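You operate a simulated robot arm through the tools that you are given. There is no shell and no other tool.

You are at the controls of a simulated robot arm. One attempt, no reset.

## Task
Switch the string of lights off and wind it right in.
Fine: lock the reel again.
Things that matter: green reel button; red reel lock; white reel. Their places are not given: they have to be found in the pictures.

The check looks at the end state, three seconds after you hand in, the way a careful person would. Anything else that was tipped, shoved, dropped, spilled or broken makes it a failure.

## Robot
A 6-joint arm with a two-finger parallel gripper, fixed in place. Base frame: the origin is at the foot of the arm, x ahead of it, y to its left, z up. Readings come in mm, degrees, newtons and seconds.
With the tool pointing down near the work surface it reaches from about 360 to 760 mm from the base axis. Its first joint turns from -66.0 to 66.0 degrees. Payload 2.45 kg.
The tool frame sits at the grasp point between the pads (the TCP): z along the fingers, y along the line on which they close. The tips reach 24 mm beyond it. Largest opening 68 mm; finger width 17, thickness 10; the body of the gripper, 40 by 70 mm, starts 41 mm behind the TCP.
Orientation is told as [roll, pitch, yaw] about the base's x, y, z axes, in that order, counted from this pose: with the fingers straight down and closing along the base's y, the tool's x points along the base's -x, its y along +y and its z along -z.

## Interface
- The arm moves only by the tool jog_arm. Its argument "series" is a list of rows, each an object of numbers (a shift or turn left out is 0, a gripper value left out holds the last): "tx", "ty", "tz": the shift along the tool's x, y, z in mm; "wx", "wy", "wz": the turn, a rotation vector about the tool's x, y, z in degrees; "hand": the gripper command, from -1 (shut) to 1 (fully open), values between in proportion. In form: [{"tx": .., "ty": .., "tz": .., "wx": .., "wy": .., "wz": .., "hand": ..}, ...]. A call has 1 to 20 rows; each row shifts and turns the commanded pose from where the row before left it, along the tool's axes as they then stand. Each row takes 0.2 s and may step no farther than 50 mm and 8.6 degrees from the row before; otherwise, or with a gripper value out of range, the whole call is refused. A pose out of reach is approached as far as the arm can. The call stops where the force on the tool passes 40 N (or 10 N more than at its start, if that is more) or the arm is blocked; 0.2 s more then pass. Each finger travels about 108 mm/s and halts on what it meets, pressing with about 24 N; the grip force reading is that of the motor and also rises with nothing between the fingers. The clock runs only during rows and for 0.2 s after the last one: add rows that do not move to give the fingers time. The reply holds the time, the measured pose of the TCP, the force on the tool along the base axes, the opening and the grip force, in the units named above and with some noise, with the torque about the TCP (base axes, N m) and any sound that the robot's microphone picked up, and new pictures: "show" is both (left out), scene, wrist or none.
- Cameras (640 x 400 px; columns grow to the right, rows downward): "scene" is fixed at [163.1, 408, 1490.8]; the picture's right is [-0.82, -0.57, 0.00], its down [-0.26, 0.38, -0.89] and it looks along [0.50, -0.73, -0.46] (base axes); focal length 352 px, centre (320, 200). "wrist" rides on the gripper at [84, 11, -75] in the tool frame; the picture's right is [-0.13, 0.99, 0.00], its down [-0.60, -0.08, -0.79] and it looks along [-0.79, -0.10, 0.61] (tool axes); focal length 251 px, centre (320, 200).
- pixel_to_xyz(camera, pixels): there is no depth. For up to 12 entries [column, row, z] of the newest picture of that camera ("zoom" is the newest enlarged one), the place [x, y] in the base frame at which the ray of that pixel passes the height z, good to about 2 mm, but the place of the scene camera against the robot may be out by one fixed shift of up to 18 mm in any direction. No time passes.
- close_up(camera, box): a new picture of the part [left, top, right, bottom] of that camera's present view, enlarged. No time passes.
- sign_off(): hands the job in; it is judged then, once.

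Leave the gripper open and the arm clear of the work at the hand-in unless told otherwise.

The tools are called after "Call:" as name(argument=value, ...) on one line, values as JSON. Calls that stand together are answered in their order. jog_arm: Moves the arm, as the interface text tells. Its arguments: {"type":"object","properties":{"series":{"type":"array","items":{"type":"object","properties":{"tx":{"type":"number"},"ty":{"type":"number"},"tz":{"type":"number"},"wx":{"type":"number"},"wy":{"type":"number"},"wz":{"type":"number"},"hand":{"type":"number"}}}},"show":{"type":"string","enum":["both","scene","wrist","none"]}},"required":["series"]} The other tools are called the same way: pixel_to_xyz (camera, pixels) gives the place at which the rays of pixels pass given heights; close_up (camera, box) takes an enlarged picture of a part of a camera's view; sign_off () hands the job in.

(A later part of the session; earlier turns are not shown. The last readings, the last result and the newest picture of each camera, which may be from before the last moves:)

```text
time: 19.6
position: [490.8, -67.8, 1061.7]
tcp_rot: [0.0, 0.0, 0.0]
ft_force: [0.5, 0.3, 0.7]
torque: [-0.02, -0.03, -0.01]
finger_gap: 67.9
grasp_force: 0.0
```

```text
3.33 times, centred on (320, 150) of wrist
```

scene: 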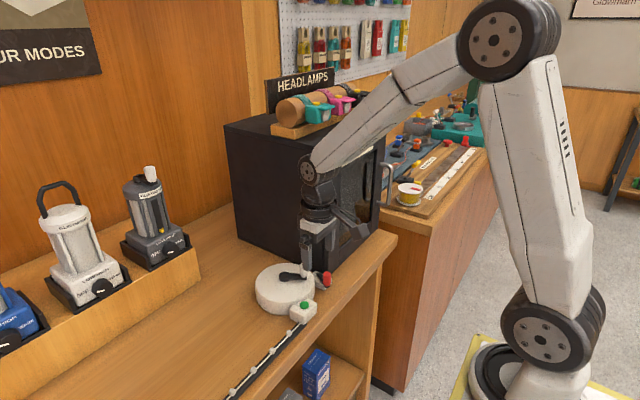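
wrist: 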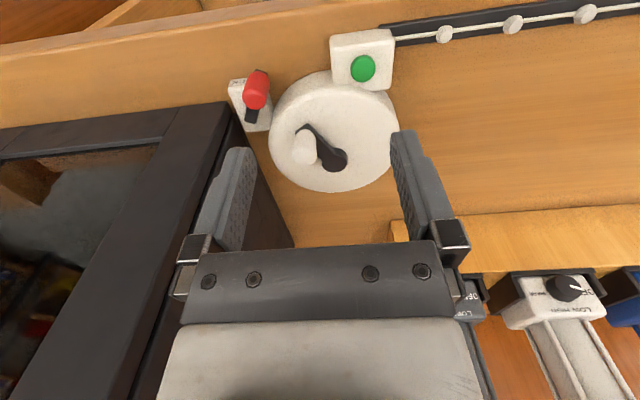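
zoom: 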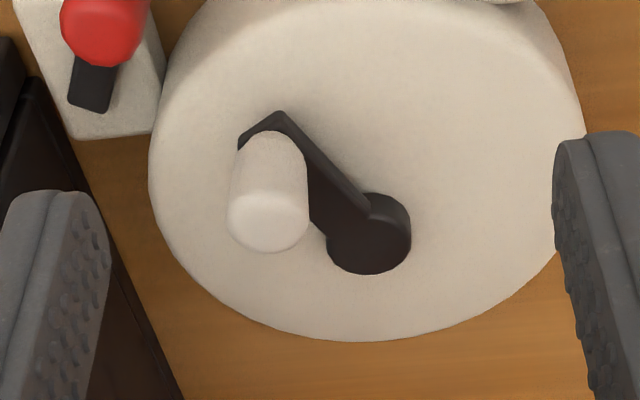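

The hub top is at zoom (370,243), the knob's top at (267,220) and its foot near (272,145). I'll convert these at several heights.

Call:
pixel_to_xyz(camera="zoom", pixels=[[370, 243, 960], [370, 243, 950], [370, 243, 940], [370, 243, 930], [267, 220, 980], [267, 220, 970], [267, 220, 960], [272, 145, 950], [272, 145, 940], [155, 150, 930], [582, 150, 930], [355, 340, 920]])

```text
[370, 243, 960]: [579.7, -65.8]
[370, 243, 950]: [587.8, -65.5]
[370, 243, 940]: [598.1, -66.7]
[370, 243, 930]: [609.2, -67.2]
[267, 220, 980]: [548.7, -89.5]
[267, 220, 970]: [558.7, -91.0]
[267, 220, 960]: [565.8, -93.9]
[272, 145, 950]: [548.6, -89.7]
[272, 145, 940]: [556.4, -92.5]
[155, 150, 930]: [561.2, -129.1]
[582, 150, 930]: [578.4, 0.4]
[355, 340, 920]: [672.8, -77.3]
```

I need a second, steeper view to fix the heights. I'll move to about (540, -66, 1140).

Call:
jog_arm(series=[{"tz": -40}, {"tz": -39}, {"tx": -25}, {"tx": -25}, {}], show="wrist")

Call:
close_up(camera="wrist", box=[224, 10, 416, 130])

```text
time: 20.8
position: [542.6, -69.4, 1137.3]
tcp_rot: [0.0, 0.0, 0.0]
ft_force: [-0.2, -0.4, -0.2]
torque: [0.0, -0.01, 0.0]
finger_gap: 68.1
grasp_force: 0.0
```

wrist: 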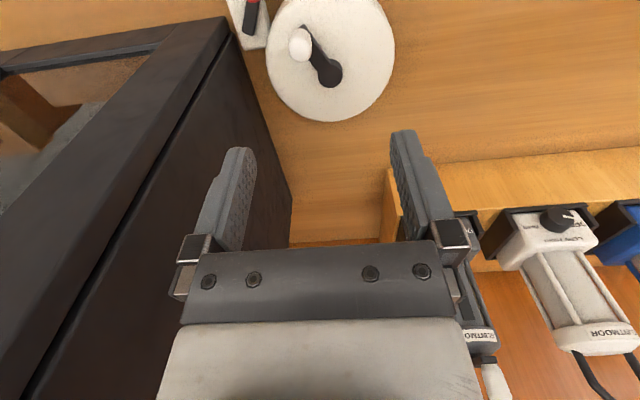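

```text
3.33 times, centred on (320, 70) of wrist
```

zoom: 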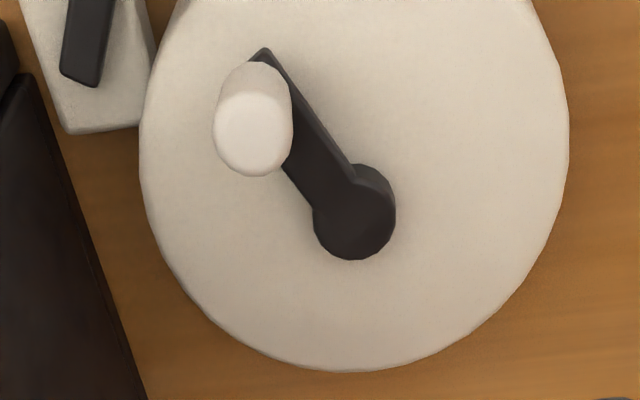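

From this steeper view: hub top (354,222), knob top (252,138), knob foot (262,85).

Call:
pixel_to_xyz(camera="zoom", pixels=[[354, 222, 960], [354, 222, 950], [354, 222, 940], [354, 222, 930], [252, 138, 980], [252, 138, 970], [252, 138, 960], [262, 80, 950], [262, 80, 940], [355, 371, 900], [140, 150, 930], [568, 150, 930]])

```text
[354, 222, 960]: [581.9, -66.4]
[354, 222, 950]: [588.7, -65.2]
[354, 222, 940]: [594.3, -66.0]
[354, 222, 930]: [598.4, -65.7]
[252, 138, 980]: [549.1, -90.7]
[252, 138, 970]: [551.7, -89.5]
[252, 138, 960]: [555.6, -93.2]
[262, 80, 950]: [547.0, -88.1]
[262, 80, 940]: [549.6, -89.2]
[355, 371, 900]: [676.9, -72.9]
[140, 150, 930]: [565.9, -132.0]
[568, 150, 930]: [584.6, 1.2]
```

The two views put the hub at about (587, -66, 952). The crank knob is at about (548, -89.5), top z≈980, roughly 20 mm thick, so the crank radius is about 45 mm. I'll move above the knob with the fingers fully open and stop at TCP z≈1012 to check alignment.

Call:
jog_arm(series=[{"tx": -6.7, "ty": -21}, {"tz": 40}, {"tz": 45}, {"tz": 43}, {}])

Call:
close_up(camera="wrist", box=[224, 90, 416, 210])

Call:
close_up(camera="scene", box=[250, 210, 370, 300])

```text
time: 22.0
position: [545.8, -92.5, 1006.6]
tcp_rot: [0.0, 0.0, -0.1]
ft_force: [-0.7, 0.0, 0.0]
torque: [-0.01, 0.0, -0.01]
finger_gap: 68.3
grasp_force: 0.1
```

scene: 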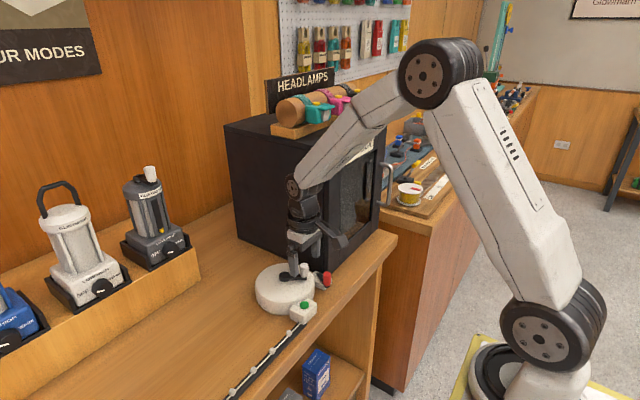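
wrist: 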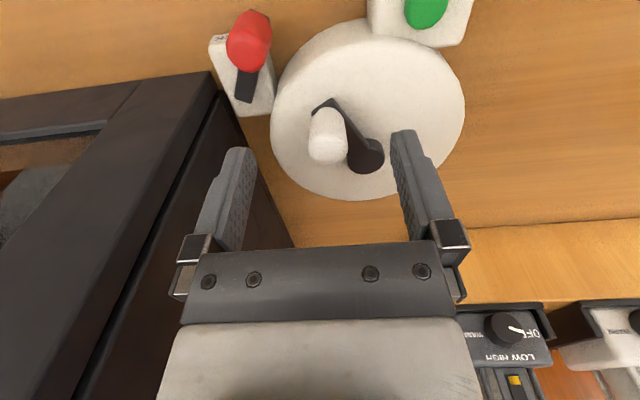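

```text
3.33 times, centred on (320, 150) of wrist
```

zoom: 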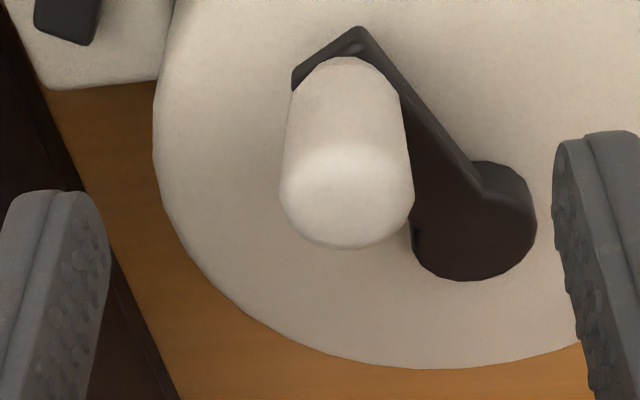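

```text
4.44 times, centred on (310, 255) of scene
```

zoom: 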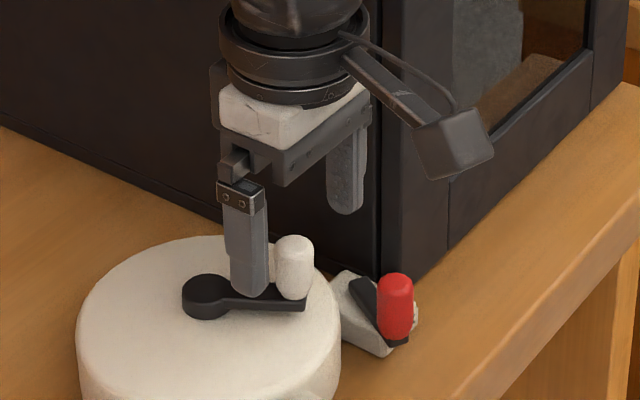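

I'll refine the knob and hub positions from this close view: knob top (346,200), hub top (475,240).

Call:
pixel_to_xyz(camera="zoom", pixels=[[346, 200, 985], [346, 200, 980], [346, 200, 975], [346, 200, 970], [346, 75, 955], [346, 75, 950], [475, 240, 955], [475, 240, 952], [475, 240, 948]])

```text
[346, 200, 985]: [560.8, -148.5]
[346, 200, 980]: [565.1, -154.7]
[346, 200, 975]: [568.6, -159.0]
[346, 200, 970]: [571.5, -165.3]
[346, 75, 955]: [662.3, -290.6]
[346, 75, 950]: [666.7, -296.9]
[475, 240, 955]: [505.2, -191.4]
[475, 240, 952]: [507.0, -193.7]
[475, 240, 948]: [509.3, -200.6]
```

Those were read from the scene zoom, which was the newest one. I'll redo them with the wrist camera's own pixels.

Call:
pixel_to_xyz(camera="wrist", pixels=[[327.8, 150, 985], [327.8, 150, 980], [327.8, 150, 975], [327.8, 150, 970], [327.8, 112.5, 955], [327.8, 112.5, 950], [366.5, 162, 960], [366.5, 162, 955], [366.5, 162, 952], [366.5, 162, 948]])

```text
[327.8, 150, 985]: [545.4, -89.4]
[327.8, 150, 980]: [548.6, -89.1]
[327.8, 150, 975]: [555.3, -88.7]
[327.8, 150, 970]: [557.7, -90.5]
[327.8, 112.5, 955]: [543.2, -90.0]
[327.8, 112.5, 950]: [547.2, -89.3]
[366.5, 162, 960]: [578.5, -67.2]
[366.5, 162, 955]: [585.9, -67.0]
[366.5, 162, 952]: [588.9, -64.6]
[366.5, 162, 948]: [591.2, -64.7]
```

All three views agree on the knob at (548.8, -89.6, 980) and the hub at (587, -66, 953). The z reading of 1006.6 differs a little from what I expected, so I'll read again with a still row while partly closing to about 44 mm.

Call:
jog_arm(series=[{}], show="none")

Call:
jog_arm(series=[{}], show="none")

Call:
jog_arm(series=[{}], show="none")

```text
time: 22.4
position: [545.2, -91.7, 1006.1]
tcp_rot: [-0.1, 0.1, 0.0]
ft_force: [0.8, 1.2, 0.1]
torque: [0.07, 0.0, 0.0]
finger_gap: 68.3
grasp_force: 0.0
```

```text
time: 22.8
position: [545.5, -92.6, 1005.4]
tcp_rot: [0.0, 0.1, 0.0]
ft_force: [-0.3, -0.7, -1.0]
torque: [0.01, -0.02, 0.01]
finger_gap: 68.2
grasp_force: 0.0
```

```text
time: 23.2
position: [545.7, -91.8, 1006.6]
tcp_rot: [0.0, 0.0, 0.0]
ft_force: [0.2, 0.4, 0.2]
torque: [0.02, -0.03, 0.0]
finger_gap: 67.9
grasp_force: 0.0
```

The readings hold steady at about (545.5, -92, 1006), so I'll trust the measured pose. I'll shift +3 mm in x and +2.5 mm in y, lower to TCP z≈983 (tips about 959, just above the crank arm), then close on the knob.

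Call:
jog_arm(series=[{"tx": -3.2, "ty": 2.5}, {"tz": 12}, {"tz": 11}, {}], show="both")

Call:
close_up(camera="wrist", box=[224, 90, 416, 210])

```text
time: 24.2
position: [549.3, -87.4, 988.1]
tcp_rot: [0.2, 0.0, -0.1]
ft_force: [-0.3, -0.1, -0.2]
torque: [0.0, -0.01, -0.04]
finger_gap: 67.9
grasp_force: 0.1
```

scene: 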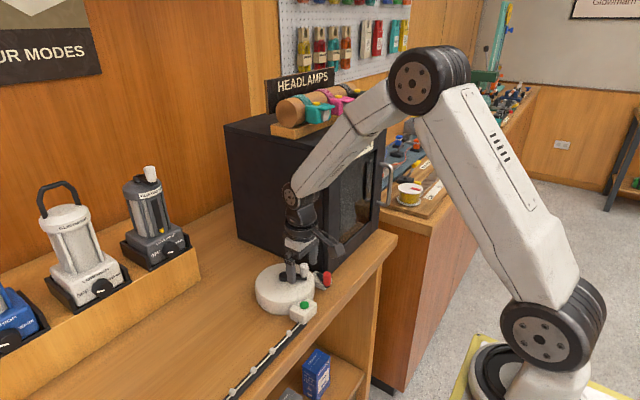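
wrist: 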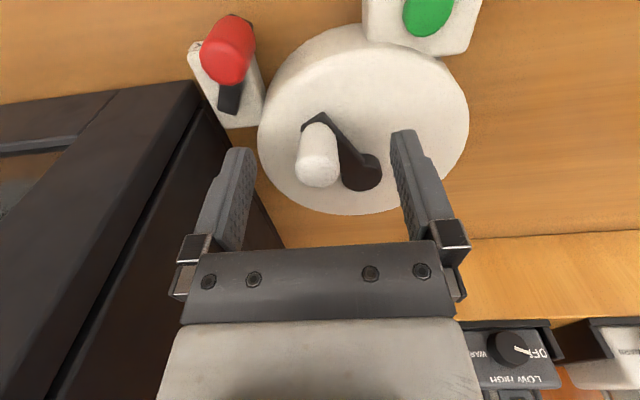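

```text
3.33 times, centred on (320, 150) of wrist
```

zoom: 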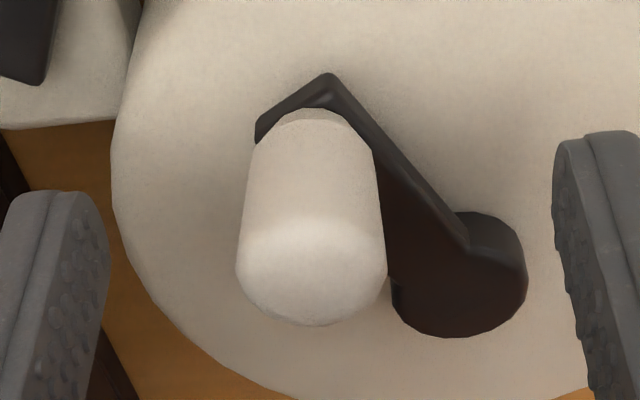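

The knob is about 2 mm to -y of the finger centre (zoom 311 against 330). I'll shift 2 mm, lower 5 mm and close the fingers onto the knob.

Call:
jog_arm(series=[{"ty": -2, "tz": 5}, {}, {"hand": -0.2}, {}, {"hand": -1}, {}, {}], show="both")

Call:
close_up(camera="wrist", box=[224, 90, 416, 210])

```text
time: 25.8
position: [550.9, -90.1, 983.3]
tcp_rot: [0.0, 0.0, 0.1]
ft_force: [2.8, 1.8, -2.6]
torque: [-0.01, -0.28, 0.03]
finger_gap: 19.8
grasp_force: 37.4
```

scene: 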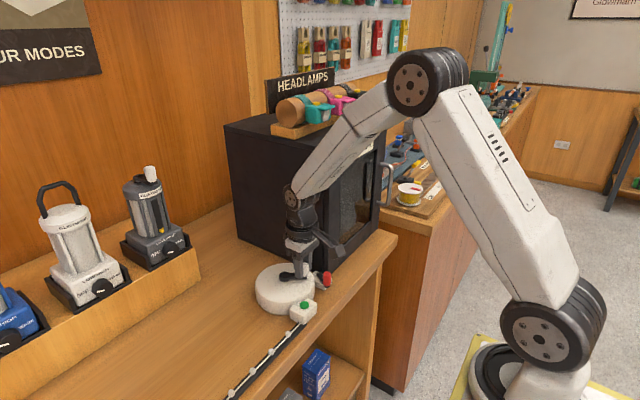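
wrist: 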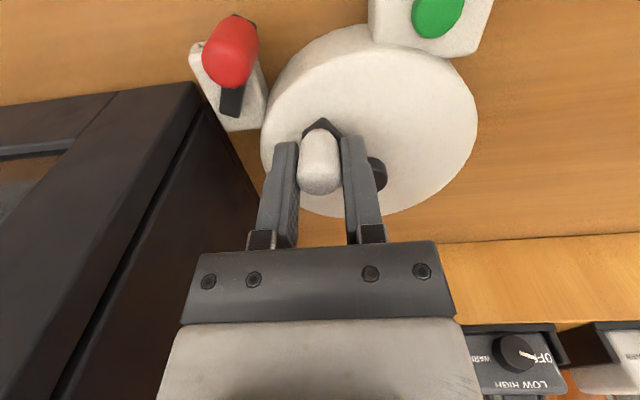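

```text
3.33 times, centred on (320, 150) of wrist
```

zoom: 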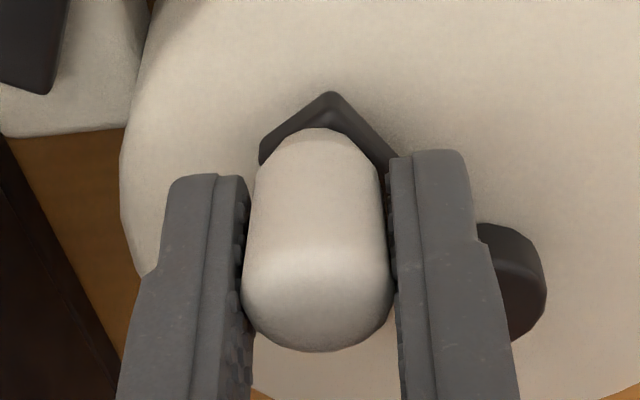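

The knob is gripped (gap 19.8 mm). The string leaves on the robot side toward +y, so pulling it in should need the reel turning counter-clockwise seen from above. I'll test with about 20° of crank and watch the forces and the bulbs.

Call:
jog_arm(series=[{"tx": -2.4, "ty": -3.2}, {"tx": -2.4, "ty": -3.2}, {"tx": -2.8, "ty": -2.7}, {"tx": -2.9, "ty": -2.7}, {}], show="both")

Call:
close_up(camera="scene", box=[200, 250, 360, 400])

```text
time: 27.0
position: [560.0, -100.4, 983.6]
tcp_rot: [0.0, 0.2, 0.0]
ft_force: [5.4, 7.1, -23.1]
torque: [0.04, -0.51, -0.04]
finger_gap: 19.9
grasp_force: 37.2
```

scene: 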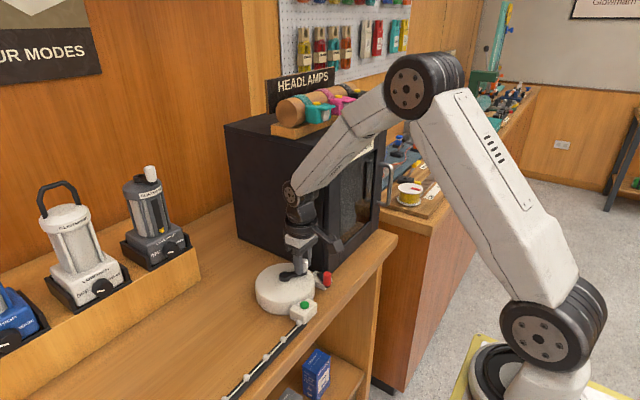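
wrist: 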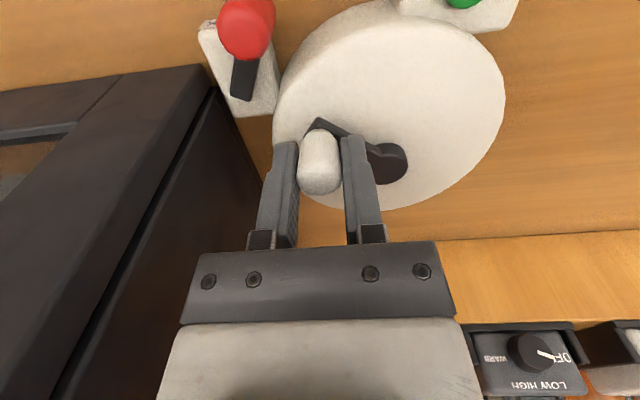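

```text
2.67 times, centred on (280, 325) of scene
```

zoom: 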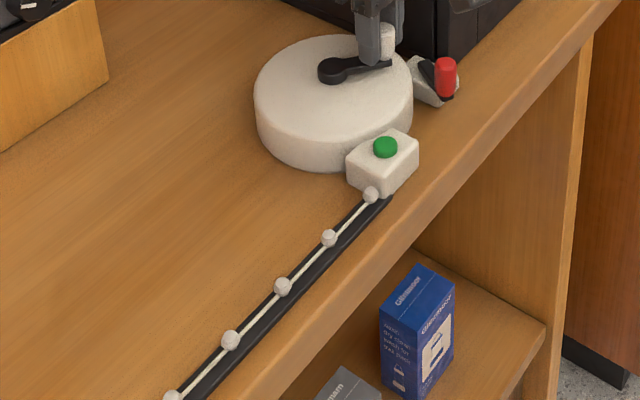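

The first bulb has moved up to the button box, from scene (289,333) to about (299,323). So the reel is free and counter-clockwise winds the string in, at about 15 mm per 20°. Before swinging closest to the box side, I'll check where the box's side face lies.

Call:
pixel_to_xyz(camera="wrist", pixels=[[207, 66, 940], [207, 66, 920], [207, 66, 900], [207, 66, 880], [262, 185, 920], [262, 185, 900], [262, 185, 880], [245, 145, 900], [300, 200, 900]])

Call:
close_up(camera="wrist", box=[100, 40, 340, 240])

Call:
close_up(camera="scene", box=[250, 150, 410, 300])

```text
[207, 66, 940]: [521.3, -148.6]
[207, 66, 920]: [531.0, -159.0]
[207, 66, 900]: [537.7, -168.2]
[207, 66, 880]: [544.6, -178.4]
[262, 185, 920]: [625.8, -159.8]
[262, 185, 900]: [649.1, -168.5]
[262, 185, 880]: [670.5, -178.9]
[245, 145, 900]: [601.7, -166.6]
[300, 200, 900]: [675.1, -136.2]
```

```text
2.00 times, centred on (220, 140) of wrist
```

zoom: 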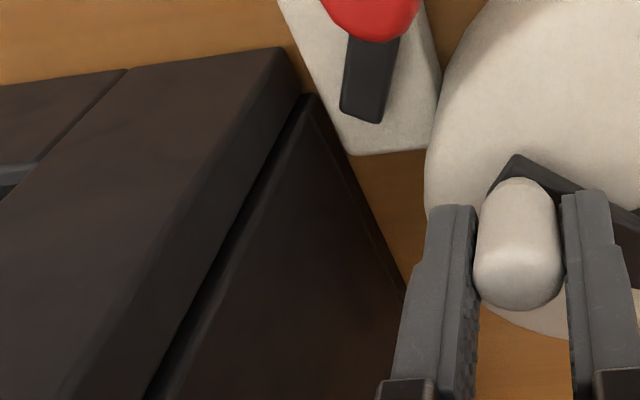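

```text
2.67 times, centred on (330, 225) of scene
```

zoom: 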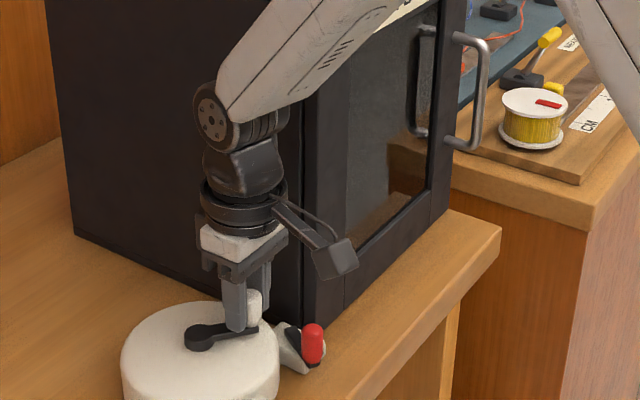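

The box side is at y≈-168, and at its closest the wrist reaches about y -156, so it should clear. I'll continue the arc in small steps from 232° to 272°, watching forces, with a slight downward trim because the tool feels -23 N in z.

Call:
jog_arm(series=[{"tx": -3.2, "ty": -2.28, "tz": 1}, {"tx": -3.38, "ty": -1.99, "tz": 1}, {"tx": -3.54, "ty": -1.69}, {"tx": -3.68, "ty": -1.38}, {}], show="scene")

```text
time: 28.2
position: [576.1, -108.0, 983.5]
tcp_rot: [0.0, -0.1, 0.0]
ft_force: [3.8, 13.9, 10.8]
torque: [0.13, 0.27, -0.03]
finger_gap: 20.0
grasp_force: 37.8
```

scene: 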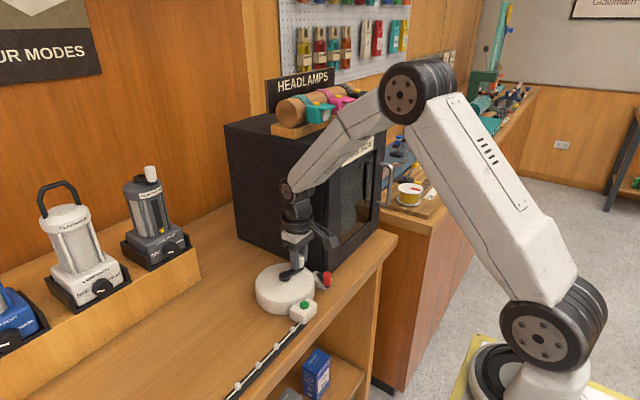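

The crank is at about 253°, with y force 14 N and z +11 N, so it's moving well. I'll continue 253° to 283°, trimming the radius in by 1 mm.

Call:
jog_arm(series=[{"tx": -3.7, "ty": 0.2, "tz": -0.5}, {"tx": -3.9, "ty": -0.7}, {"tx": -3.8, "ty": -0.3}, {"tx": -3.9, "ty": 0.1}, {"tx": -3.9, "ty": 0.3}, {"tx": -3.8, "ty": 0.7}, {}], show="scene")

```text
time: 29.8
position: [598.1, -108.0, 983.8]
tcp_rot: [-0.1, -0.1, 0.0]
ft_force: [-0.5, 0.0, 16.9]
torque: [0.0, 1.01, 0.03]
finger_gap: 20.0
grasp_force: 37.0
```

scene: 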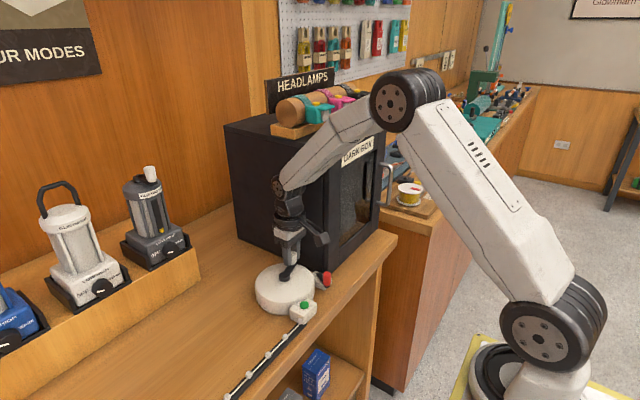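

xy forces are near zero at 282°, and z is +17 N so I'll trim up 1 mm. I'll continue 283° to 333° in 10° steps.

Call:
jog_arm(series=[{"tx": -7.29, "ty": 2.37, "tz": -1}, {"tx": -6.77, "ty": 3.6}, {"tx": -6.04, "ty": 4.72}, {"tx": -5.13, "ty": 5.7}, {"tx": -4.06, "ty": 6.5}, {}], show="both")

```text
time: 31.2
position: [627.2, -86.2, 983.9]
tcp_rot: [0.0, 0.0, 0.0]
ft_force: [8.3, -4.7, -6.3]
torque: [0.01, -0.7, -0.01]
finger_gap: 20.0
grasp_force: 37.5
```

scene: 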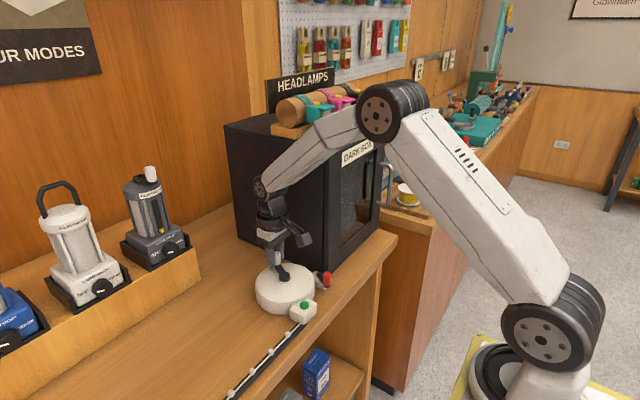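
wrist: 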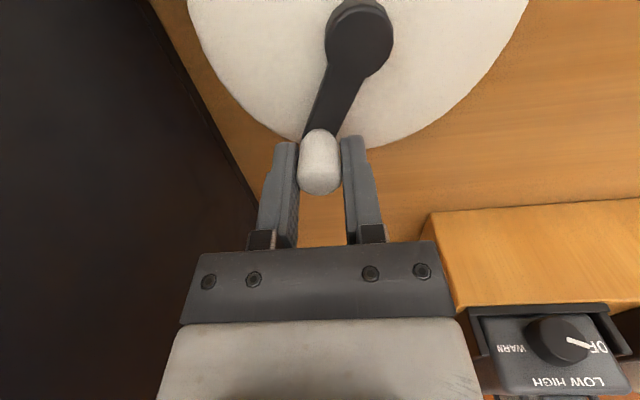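

Forces are small at 332°. Before continuing, I'll check where the lamp plinth's front edge is relative to the gripper.

Call:
pixel_to_xyz(camera="wrist", pixels=[[432, 212, 940], [432, 212, 900], [420, 243, 900], [455, 305, 950], [455, 305, 980], [480, 320, 980]])

Call:
pixel_to_xyz(camera="scene", pixels=[[201, 275, 960], [190, 245, 980], [122, 240, 980]])

```text
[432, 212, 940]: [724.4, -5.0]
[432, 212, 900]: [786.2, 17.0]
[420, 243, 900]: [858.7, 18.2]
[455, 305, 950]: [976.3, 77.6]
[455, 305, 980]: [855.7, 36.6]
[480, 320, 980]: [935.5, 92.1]
```

```text
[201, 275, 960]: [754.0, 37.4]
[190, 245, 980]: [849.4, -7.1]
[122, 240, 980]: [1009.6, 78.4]
```

The plinth starts beyond x≈760, and the gripper reaches at most about 680, so it's clear. Continuing 333° to 33°.

Call:
jog_arm(series=[{"tx": -2.87, "ty": 7.11, "tz": 0.4}, {"tx": -1.59, "ty": 7.5}, {"tx": -0.27, "ty": 7.66}, {"tx": 1.07, "ty": 7.59}, {"tx": 2.37, "ty": 7.29}, {"tx": 3.6, "ty": 6.77}, {}], show="scene")

```text
time: 32.8
position: [625.5, -40.4, 982.9]
tcp_rot: [0.0, 0.0, -0.1]
ft_force: [17.1, 11.9, -12.1]
torque: [0.08, 0.81, -0.02]
finger_gap: 19.7
grasp_force: 37.9
```

scene: 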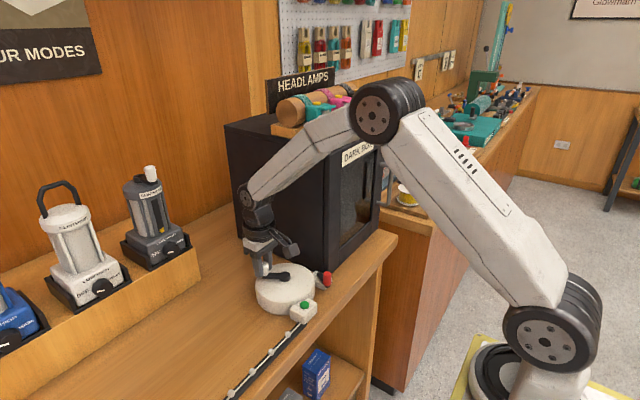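

At 33° there's an outward force of (17,12) N, so the circle is slightly larger and its centre is about (589, -64), radius 45. I'll trim outward 1.5 mm and continue to 83°.

Call:
jog_arm(series=[{"tx": 3.63, "ty": 7.08, "tz": 0.7}, {"tx": 5.83, "ty": 5.25}, {"tx": 6.65, "ty": 4.15}, {"tx": 7.27, "ty": 2.94}, {"tx": 7.67, "ty": 1.63}, {}], show="scene")

Call:
close_up(camera="scene", box=[160, 250, 360, 400])

```text
time: 34.2
position: [592.7, -19.6, 984.1]
tcp_rot: [0.0, 0.1, 0.0]
ft_force: [1.8, 2.6, 3.5]
torque: [-0.01, 0.58, -0.01]
finger_gap: 19.9
grasp_force: 37.6
```

scene: 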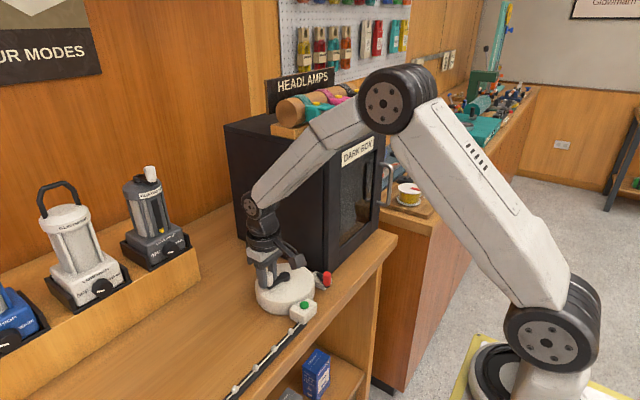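

```text
2.67 times, centred on (260, 325) of scene
```

zoom: 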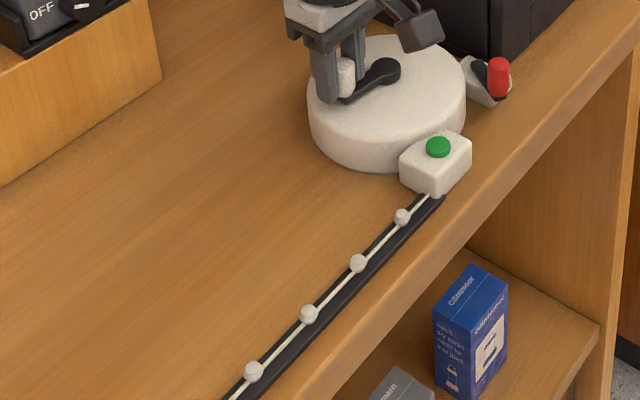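

Forces are near zero at 85° and the string keeps coming in. Continuing 83° to 143°.

Call:
jog_arm(series=[{"tx": 7.84, "ty": 0.28}, {"tx": 7.76, "ty": -1.09}, {"tx": 7.46, "ty": -2.42}, {"tx": 6.93, "ty": -3.68}, {"tx": 6.18, "ty": -4.83}, {"tx": 5.25, "ty": -5.83}, {}], show="scene")

Call:
close_up(camera="scene", box=[160, 250, 360, 400])

```text
time: 35.8
position: [552.4, -37.4, 984.3]
tcp_rot: [0.0, -0.1, -0.1]
ft_force: [-10.4, 6.6, 13.9]
torque: [0.0, 0.99, 0.01]
finger_gap: 20.0
grasp_force: 37.1
```

scene: 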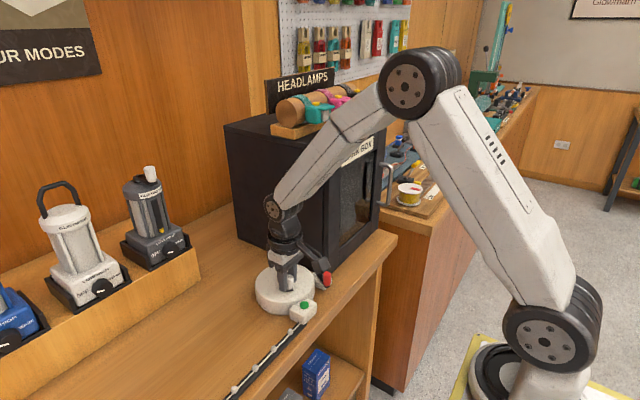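

```text
2.67 times, centred on (260, 325) of scene
```

zoom: 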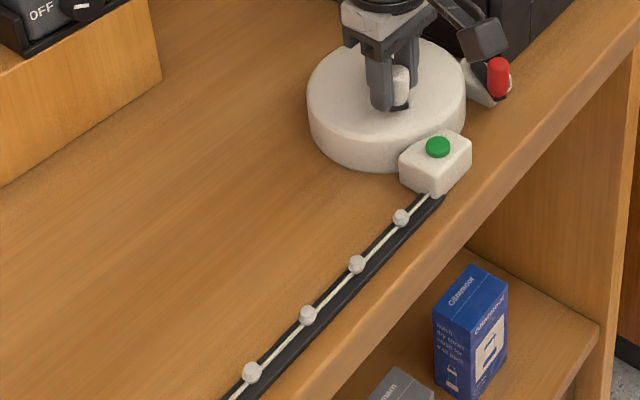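

Forces are still light at 144°. The bulbs look almost the same as before, possibly exactly whole bulb pitches later. I'll crank a smaller 20° step and compare to confirm the string is still moving.

Call:
jog_arm(series=[{"tx": 4.15, "ty": -6.65, "tz": -0.7}, {"tx": 2.94, "ty": -7.27}, {}], show="wrist")

Call:
close_up(camera="scene", box=[160, 250, 360, 400])

```text
time: 36.6
position: [544.1, -50.7, 983.6]
tcp_rot: [-0.1, 0.1, 0.0]
ft_force: [-3.3, -0.5, -12.0]
torque: [-0.03, -0.92, 0.0]
finger_gap: 20.1
grasp_force: 37.4
```

wrist: 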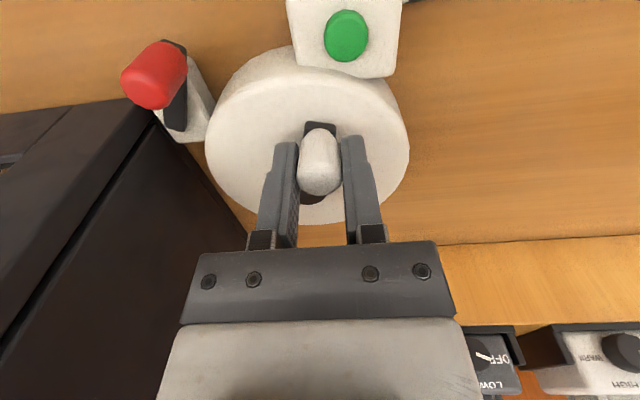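

```text
2.67 times, centred on (260, 325) of scene
```

zoom: 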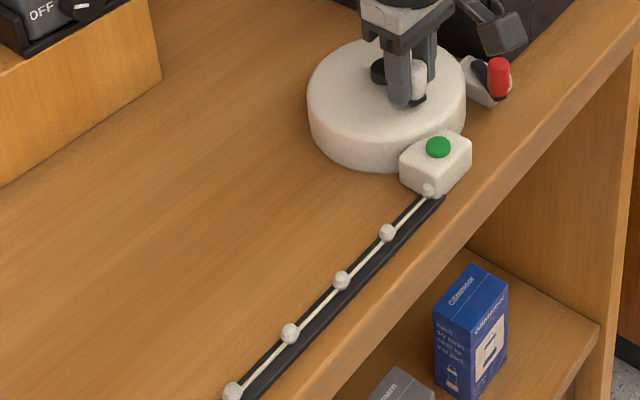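

The string is still coming in: the first bulb moved from (400,218) to (428,190) in about 20°. So it takes more turns than I guessed. I'll keep cranking 163° to 223° with the refined circle (centre (588.3, -64.2), radius 45.8).

Call:
jog_arm(series=[{"tx": 1.66, "ty": -7.81, "tz": 0.5}, {"tx": 0.28, "ty": -7.97}, {"tx": -1.11, "ty": -7.9}, {"tx": -2.47, "ty": -7.59}, {"tx": -3.75, "ty": -7.05}, {"tx": -4.91, "ty": -6.29}, {}], show="scene")

Call:
close_up(camera="scene", box=[160, 250, 360, 400])

```text
time: 37.3
position: [543.0, -62.3, 984.0]
tcp_rot: [0.3, 0.2, 0.1]
ft_force: [-3.3, 8.9, 4.1]
torque: [0.12, -0.2, -0.06]
finger_gap: 20.0
grasp_force: 37.8
stopped in row 3: the force on the tool passed its limit at 47 N (the readings are from after the stop); the commanded pose is now the measured one
```

scene: 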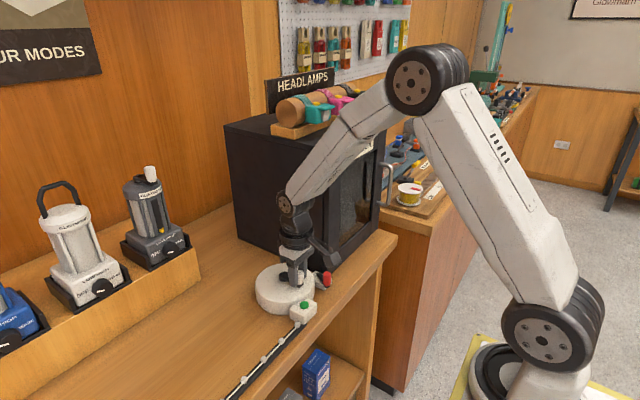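

```text
2.67 times, centred on (260, 325) of scene
```

zoom: 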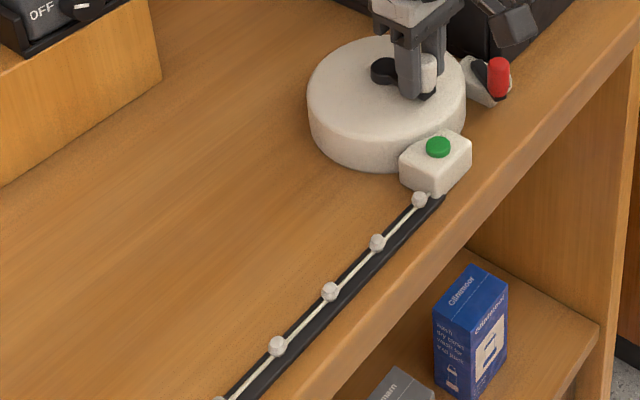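

The move stopped in row 3 with 47 N, at a crank angle of about 178°. Before pushing on I want to know why. I'll check the bulb spacing and the state around the reel.

Call:
pixel_to_xyz(camera="zoom", pixels=[[419, 198, 912], [377, 242, 912], [330, 290, 912], [277, 345, 912]])

Call:
close_up(camera="scene", box=[250, 220, 370, 310])

Call:
close_up(camera="wrist", box=[120, 0, 420, 240])

```text
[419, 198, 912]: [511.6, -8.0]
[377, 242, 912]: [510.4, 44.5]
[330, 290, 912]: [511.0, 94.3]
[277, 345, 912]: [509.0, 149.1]
```

```text
4.44 times, centred on (310, 265) of scene
```

zoom: 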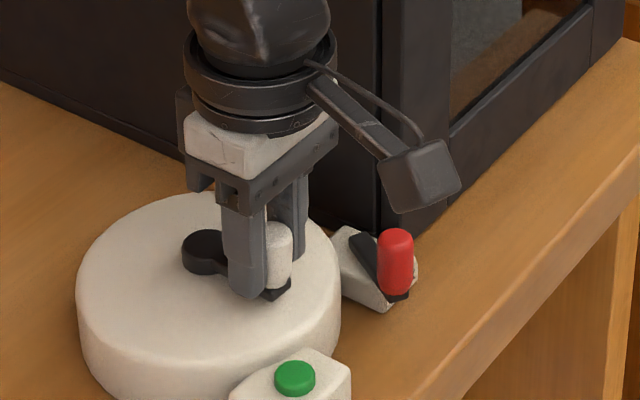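

```text
1.67 times, centred on (270, 120) of wrist
```

zoom: 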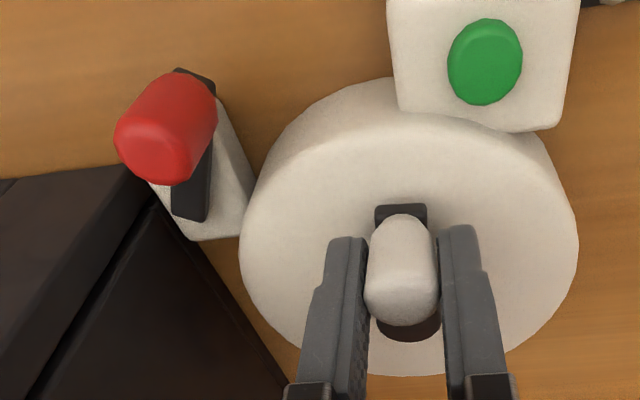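

The bulb spacing is about 52 mm. Rechecking the earlier steps against this, the bulbs actually moved outward: a new bulb emerged at the box and the others shifted about 17 mm per 20°. So counter-clockwise unwinds the string, and the 47 N stop is probably its outer limit. I'll reverse and crank clockwise from 178° to 118°, checking the direction closely.

Call:
jog_arm(series=[{"tx": -0.97, "ty": 7.92}, {}], show="scene")

Call:
close_up(camera="scene", box=[160, 250, 360, 400])

```text
time: 37.9
position: [545.5, -54.8, 982.4]
tcp_rot: [0.4, 0.1, 0.1]
ft_force: [-1.5, -0.1, 5.9]
torque: [-0.07, 0.8, 0.04]
finger_gap: 20.1
grasp_force: 37.2
```

scene: 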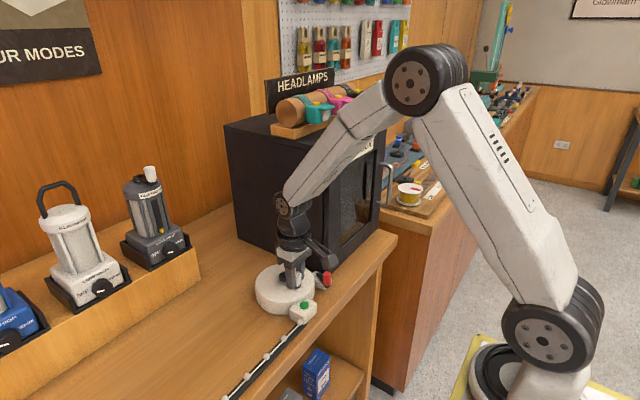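

```text
2.67 times, centred on (260, 325) of scene
```

zoom: 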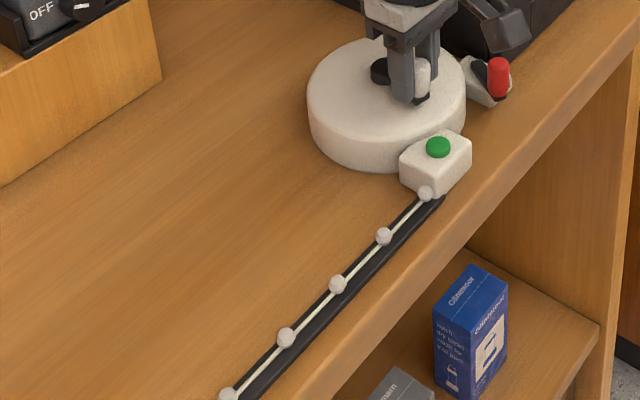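

Clockwise moves the bulbs toward the box: (377,242) went to (384,236), about 8 mm for 10°. That's the right way. Continuing 168° to 108°.

Call:
jog_arm(series=[{"tx": -2.33, "ty": 7.63}, {"tx": -3.62, "ty": 7.11}, {"tx": -4.8, "ty": 6.37}, {"tx": -5.84, "ty": 5.44}, {"tx": -6.69, "ty": 4.35}, {"tx": -7.35, "ty": 3.12}, {}], show="scene")

Call:
close_up(camera="scene", box=[160, 250, 360, 400])

```text
time: 39.5
position: [574.5, -22.6, 983.2]
tcp_rot: [0.3, 0.1, 0.0]
ft_force: [4.9, -15.6, 1.7]
torque: [-0.16, 0.14, 0.05]
finger_gap: 20.1
grasp_force: 37.9
```

scene: 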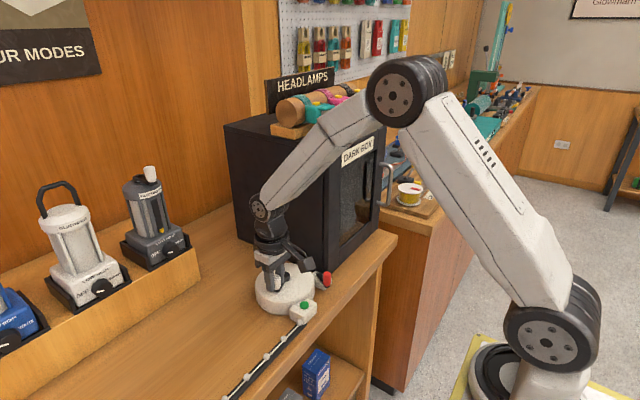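

```text
2.67 times, centred on (260, 325) of scene
```

zoom: 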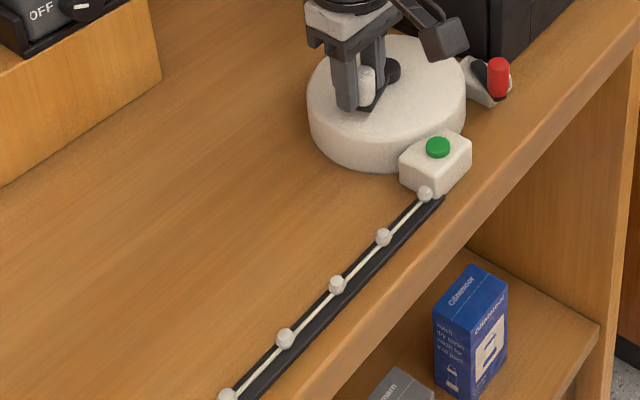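

At 108° there's -15.6 N in y, so I'll trim inward 1.5 mm. Continuing 108° to 48°.

Call:
jog_arm(series=[{"tx": -7.78, "ty": 0.3}, {"tx": -7.97, "ty": 0.42}, {"tx": -7.92, "ty": -0.97}, {"tx": -7.63, "ty": -2.33}, {"tx": -7.11, "ty": -3.62}, {"tx": -6.37, "ty": -4.8}, {}], show="scene")

```text
time: 41.1
position: [619.9, -32.5, 983.2]
tcp_rot: [0.4, 0.3, 0.1]
ft_force: [-6.3, -7.6, 6.3]
torque: [-0.06, 0.02, 0.03]
finger_gap: 19.9
grasp_force: 37.8
```

scene: 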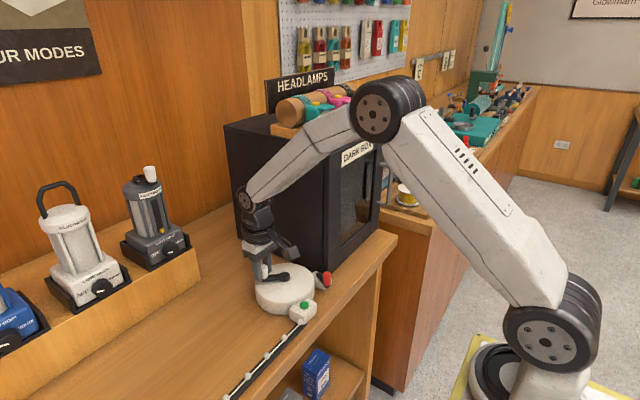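

Good, we're at 45° with small forces. Continuing 48° to -12°.

Call:
jog_arm(series=[{"tx": -4.94, "ty": -6.34}, {"tx": -4.35, "ty": -6.69}, {"tx": -3.12, "ty": -7.35}, {"tx": -1.8, "ty": -7.78}, {"tx": -0.42, "ty": -7.97}, {"tx": 0.97, "ty": -7.92}, {}], show="scene")

```text
time: 42.7
position: [631.4, -75.4, 982.3]
tcp_rot: [0.4, 0.3, 0.2]
ft_force: [-22.0, 5.2, 14.3]
torque: [0.07, 0.0, 0.0]
finger_gap: 19.9
grasp_force: 38.1
```

scene: 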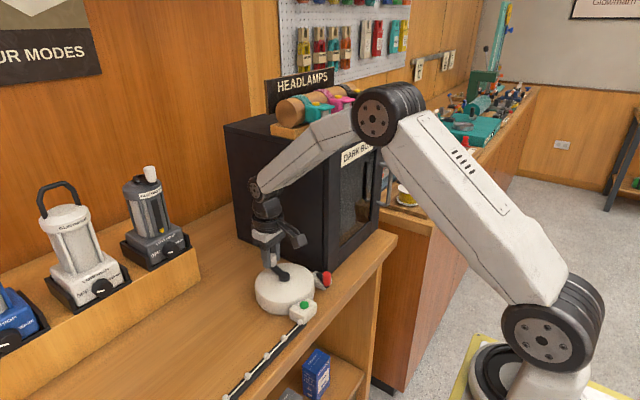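

At -14° there's -22 N in x, so I'm slightly outside the circle. I'll trim inward 2 mm and up 0.7 mm, then continue -12° to -72°.

Call:
jog_arm(series=[{"tx": 4.3, "ty": -7.45, "tz": -0.7}, {"tx": 3.54, "ty": -6.95}, {"tx": 4.69, "ty": -6.22}, {"tx": 5.7, "ty": -5.3}, {"tx": 6.54, "ty": -4.25}, {"tx": 7.18, "ty": -3.05}, {}], show="scene")

```text
time: 44.3
position: [602.0, -108.2, 983.4]
tcp_rot: [0.3, 0.2, 0.0]
ft_force: [-7.3, 26.5, 6.8]
torque: [0.07, -0.42, -0.07]
finger_gap: 19.9
grasp_force: 37.7
```

scene: 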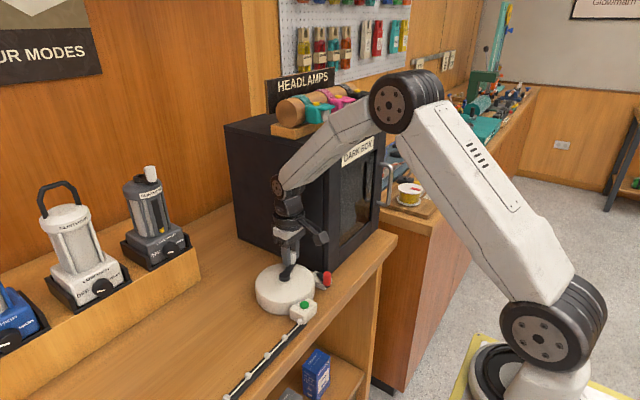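

There's +26 N in y at -73°, so I'll trim 2.5 mm toward +y and continue -72° to -132°.

Call:
jog_arm(series=[{"tx": 7.7, "ty": 0.7}, {"tx": 7.9, "ty": -0.42}, {"tx": 7.8, "ty": 0.95}, {"tx": 7.5, "ty": 2.3}, {"tx": 7.0, "ty": 3.55}, {"tx": 6.25, "ty": 4.7}, {}], show="scene")

Call:
close_up(camera="scene", box=[160, 250, 360, 400])

```text
time: 45.9
position: [559.5, -99.2, 982.6]
tcp_rot: [0.3, 0.0, 0.1]
ft_force: [-0.7, -1.7, 15.7]
torque: [-0.03, -0.7, -0.01]
finger_gap: 19.9
grasp_force: 37.5
```

scene: 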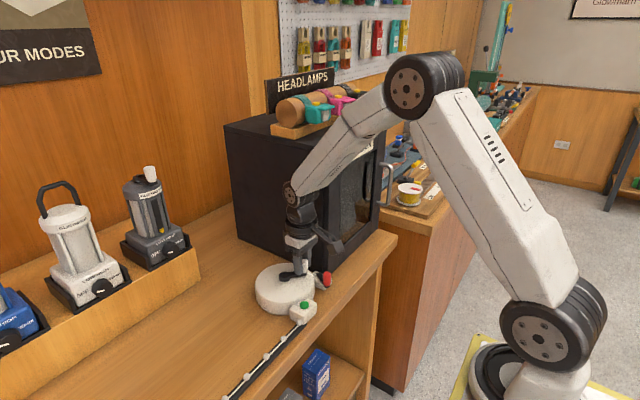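

```text
2.67 times, centred on (260, 325) of scene
```

zoom: 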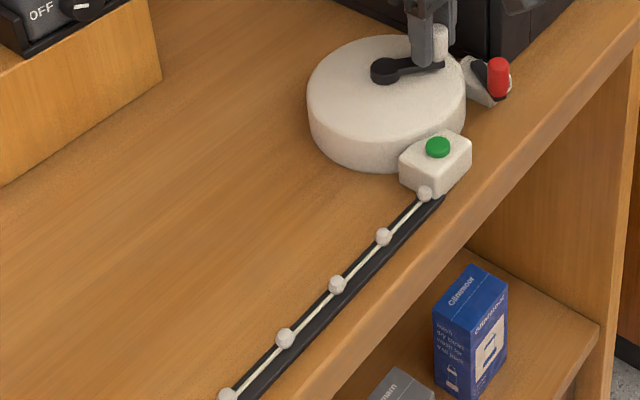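

We're back at about 230°, and the bulb position matches the first test, so nothing slipped. Continuing clockwise 230° to 170°.

Call:
jog_arm(series=[{"tx": 5.55, "ty": 5.55, "tz": -0.7}, {"tx": 4.5, "ty": 6.43}, {"tx": 3.32, "ty": 7.11}, {"tx": 2.03, "ty": 7.58}, {"tx": 0.68, "ty": 7.82}, {"tx": -0.68, "ty": 7.82}, {}], show="scene")

Call:
close_up(camera="scene", box=[160, 250, 360, 400])

```text
time: 47.5
position: [544.1, -56.5, 983.4]
tcp_rot: [0.4, 0.1, 0.1]
ft_force: [14.9, -3.8, -13.4]
torque: [-0.03, -0.7, 0.02]
finger_gap: 20.1
grasp_force: 37.8
```

scene: 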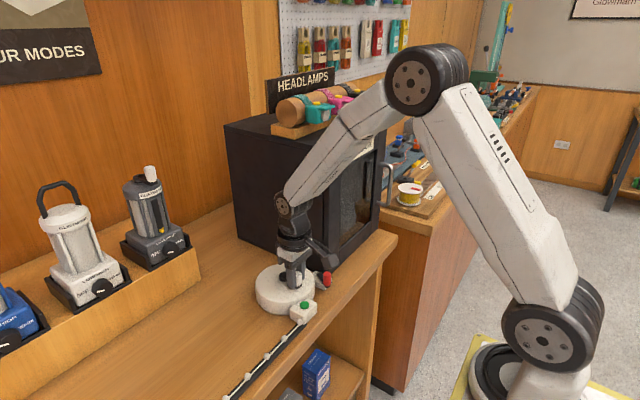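

```text
2.67 times, centred on (260, 325) of scene
```

zoom: 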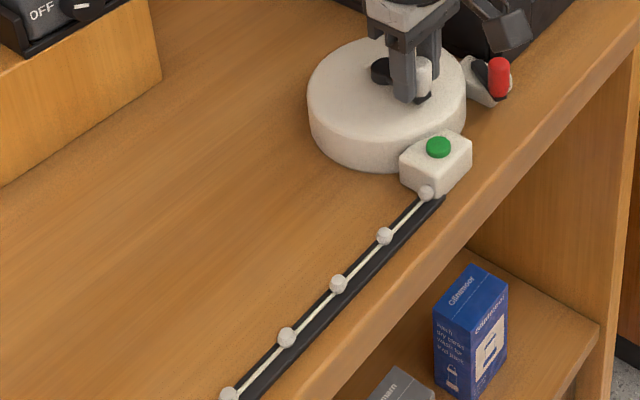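

Good at 170°. I'll trim +1.5 mm in x and continue 170° to 110°.

Call:
jog_arm(series=[{"tx": -3.53, "ty": 7.58, "tz": 0.4}, {"tx": -3.32, "ty": 7.11}, {"tx": -4.5, "ty": 6.43}, {"tx": -5.55, "ty": 5.55}, {"tx": -6.43, "ty": 4.2}, {"tx": -7.11, "ty": 3.0}, {}], show="scene")

```text
time: 49.0
position: [569.8, -23.9, 983.4]
tcp_rot: [0.3, 0.4, 0.0]
ft_force: [3.2, -5.9, -5.9]
torque: [-0.09, 0.07, 0.03]
finger_gap: 20.0
grasp_force: 37.5
stopped in row 7: the force on the tool passed its limit at 41 N (the readings are from after the stop); the commanded pose is now the measured one
```

scene: 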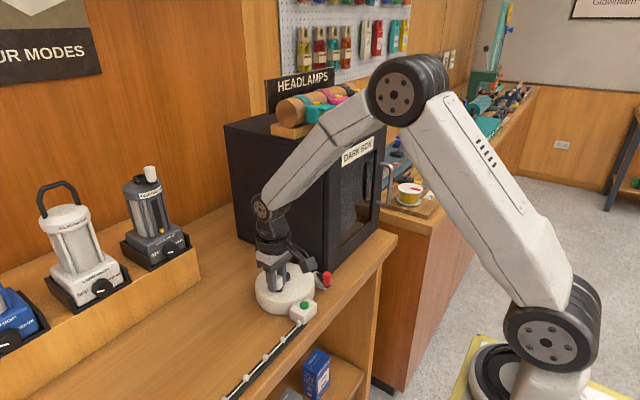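

That 41 N stop came at the end of the move and was likely a small radial error. The forces are now low at 115°. I'll continue 115° to 65°, trimmed slightly inward.

Call:
jog_arm(series=[{"tx": -7.2, "ty": 1.9}, {"tx": -7.55, "ty": 1.0}, {"tx": -7.67, "ty": 0}, {"tx": -7.55, "ty": -1.33}, {"tx": -7.2, "ty": -2.62}, {}], show="scene")

Call:
close_up(camera="scene", box=[160, 250, 360, 400])

```text
time: 50.5
position: [606.3, -23.6, 983.3]
tcp_rot: [0.3, 0.5, 0.1]
ft_force: [-2.3, -1.8, -10.0]
torque: [-0.06, 1.06, -0.01]
finger_gap: 20.1
grasp_force: 36.7
```

scene: 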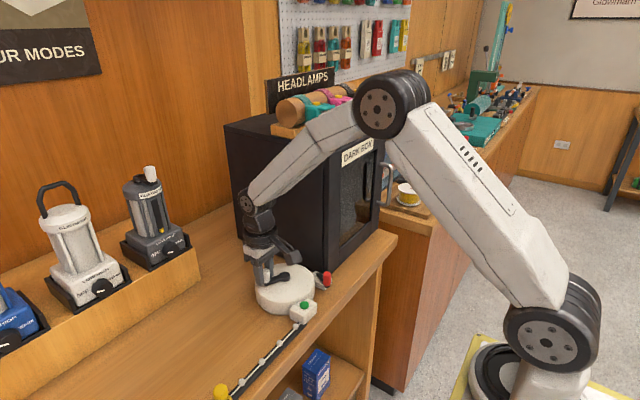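

```text
2.67 times, centred on (260, 325) of scene
```

zoom: 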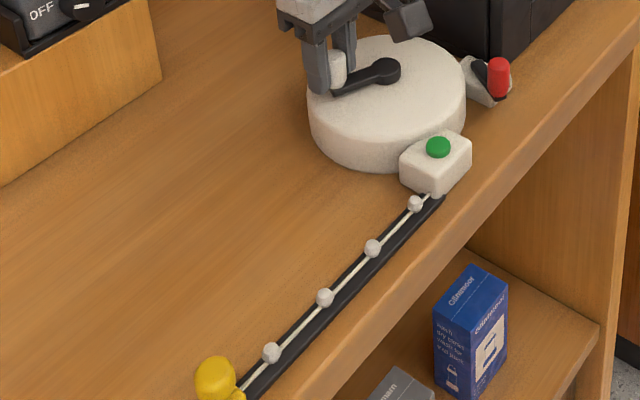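

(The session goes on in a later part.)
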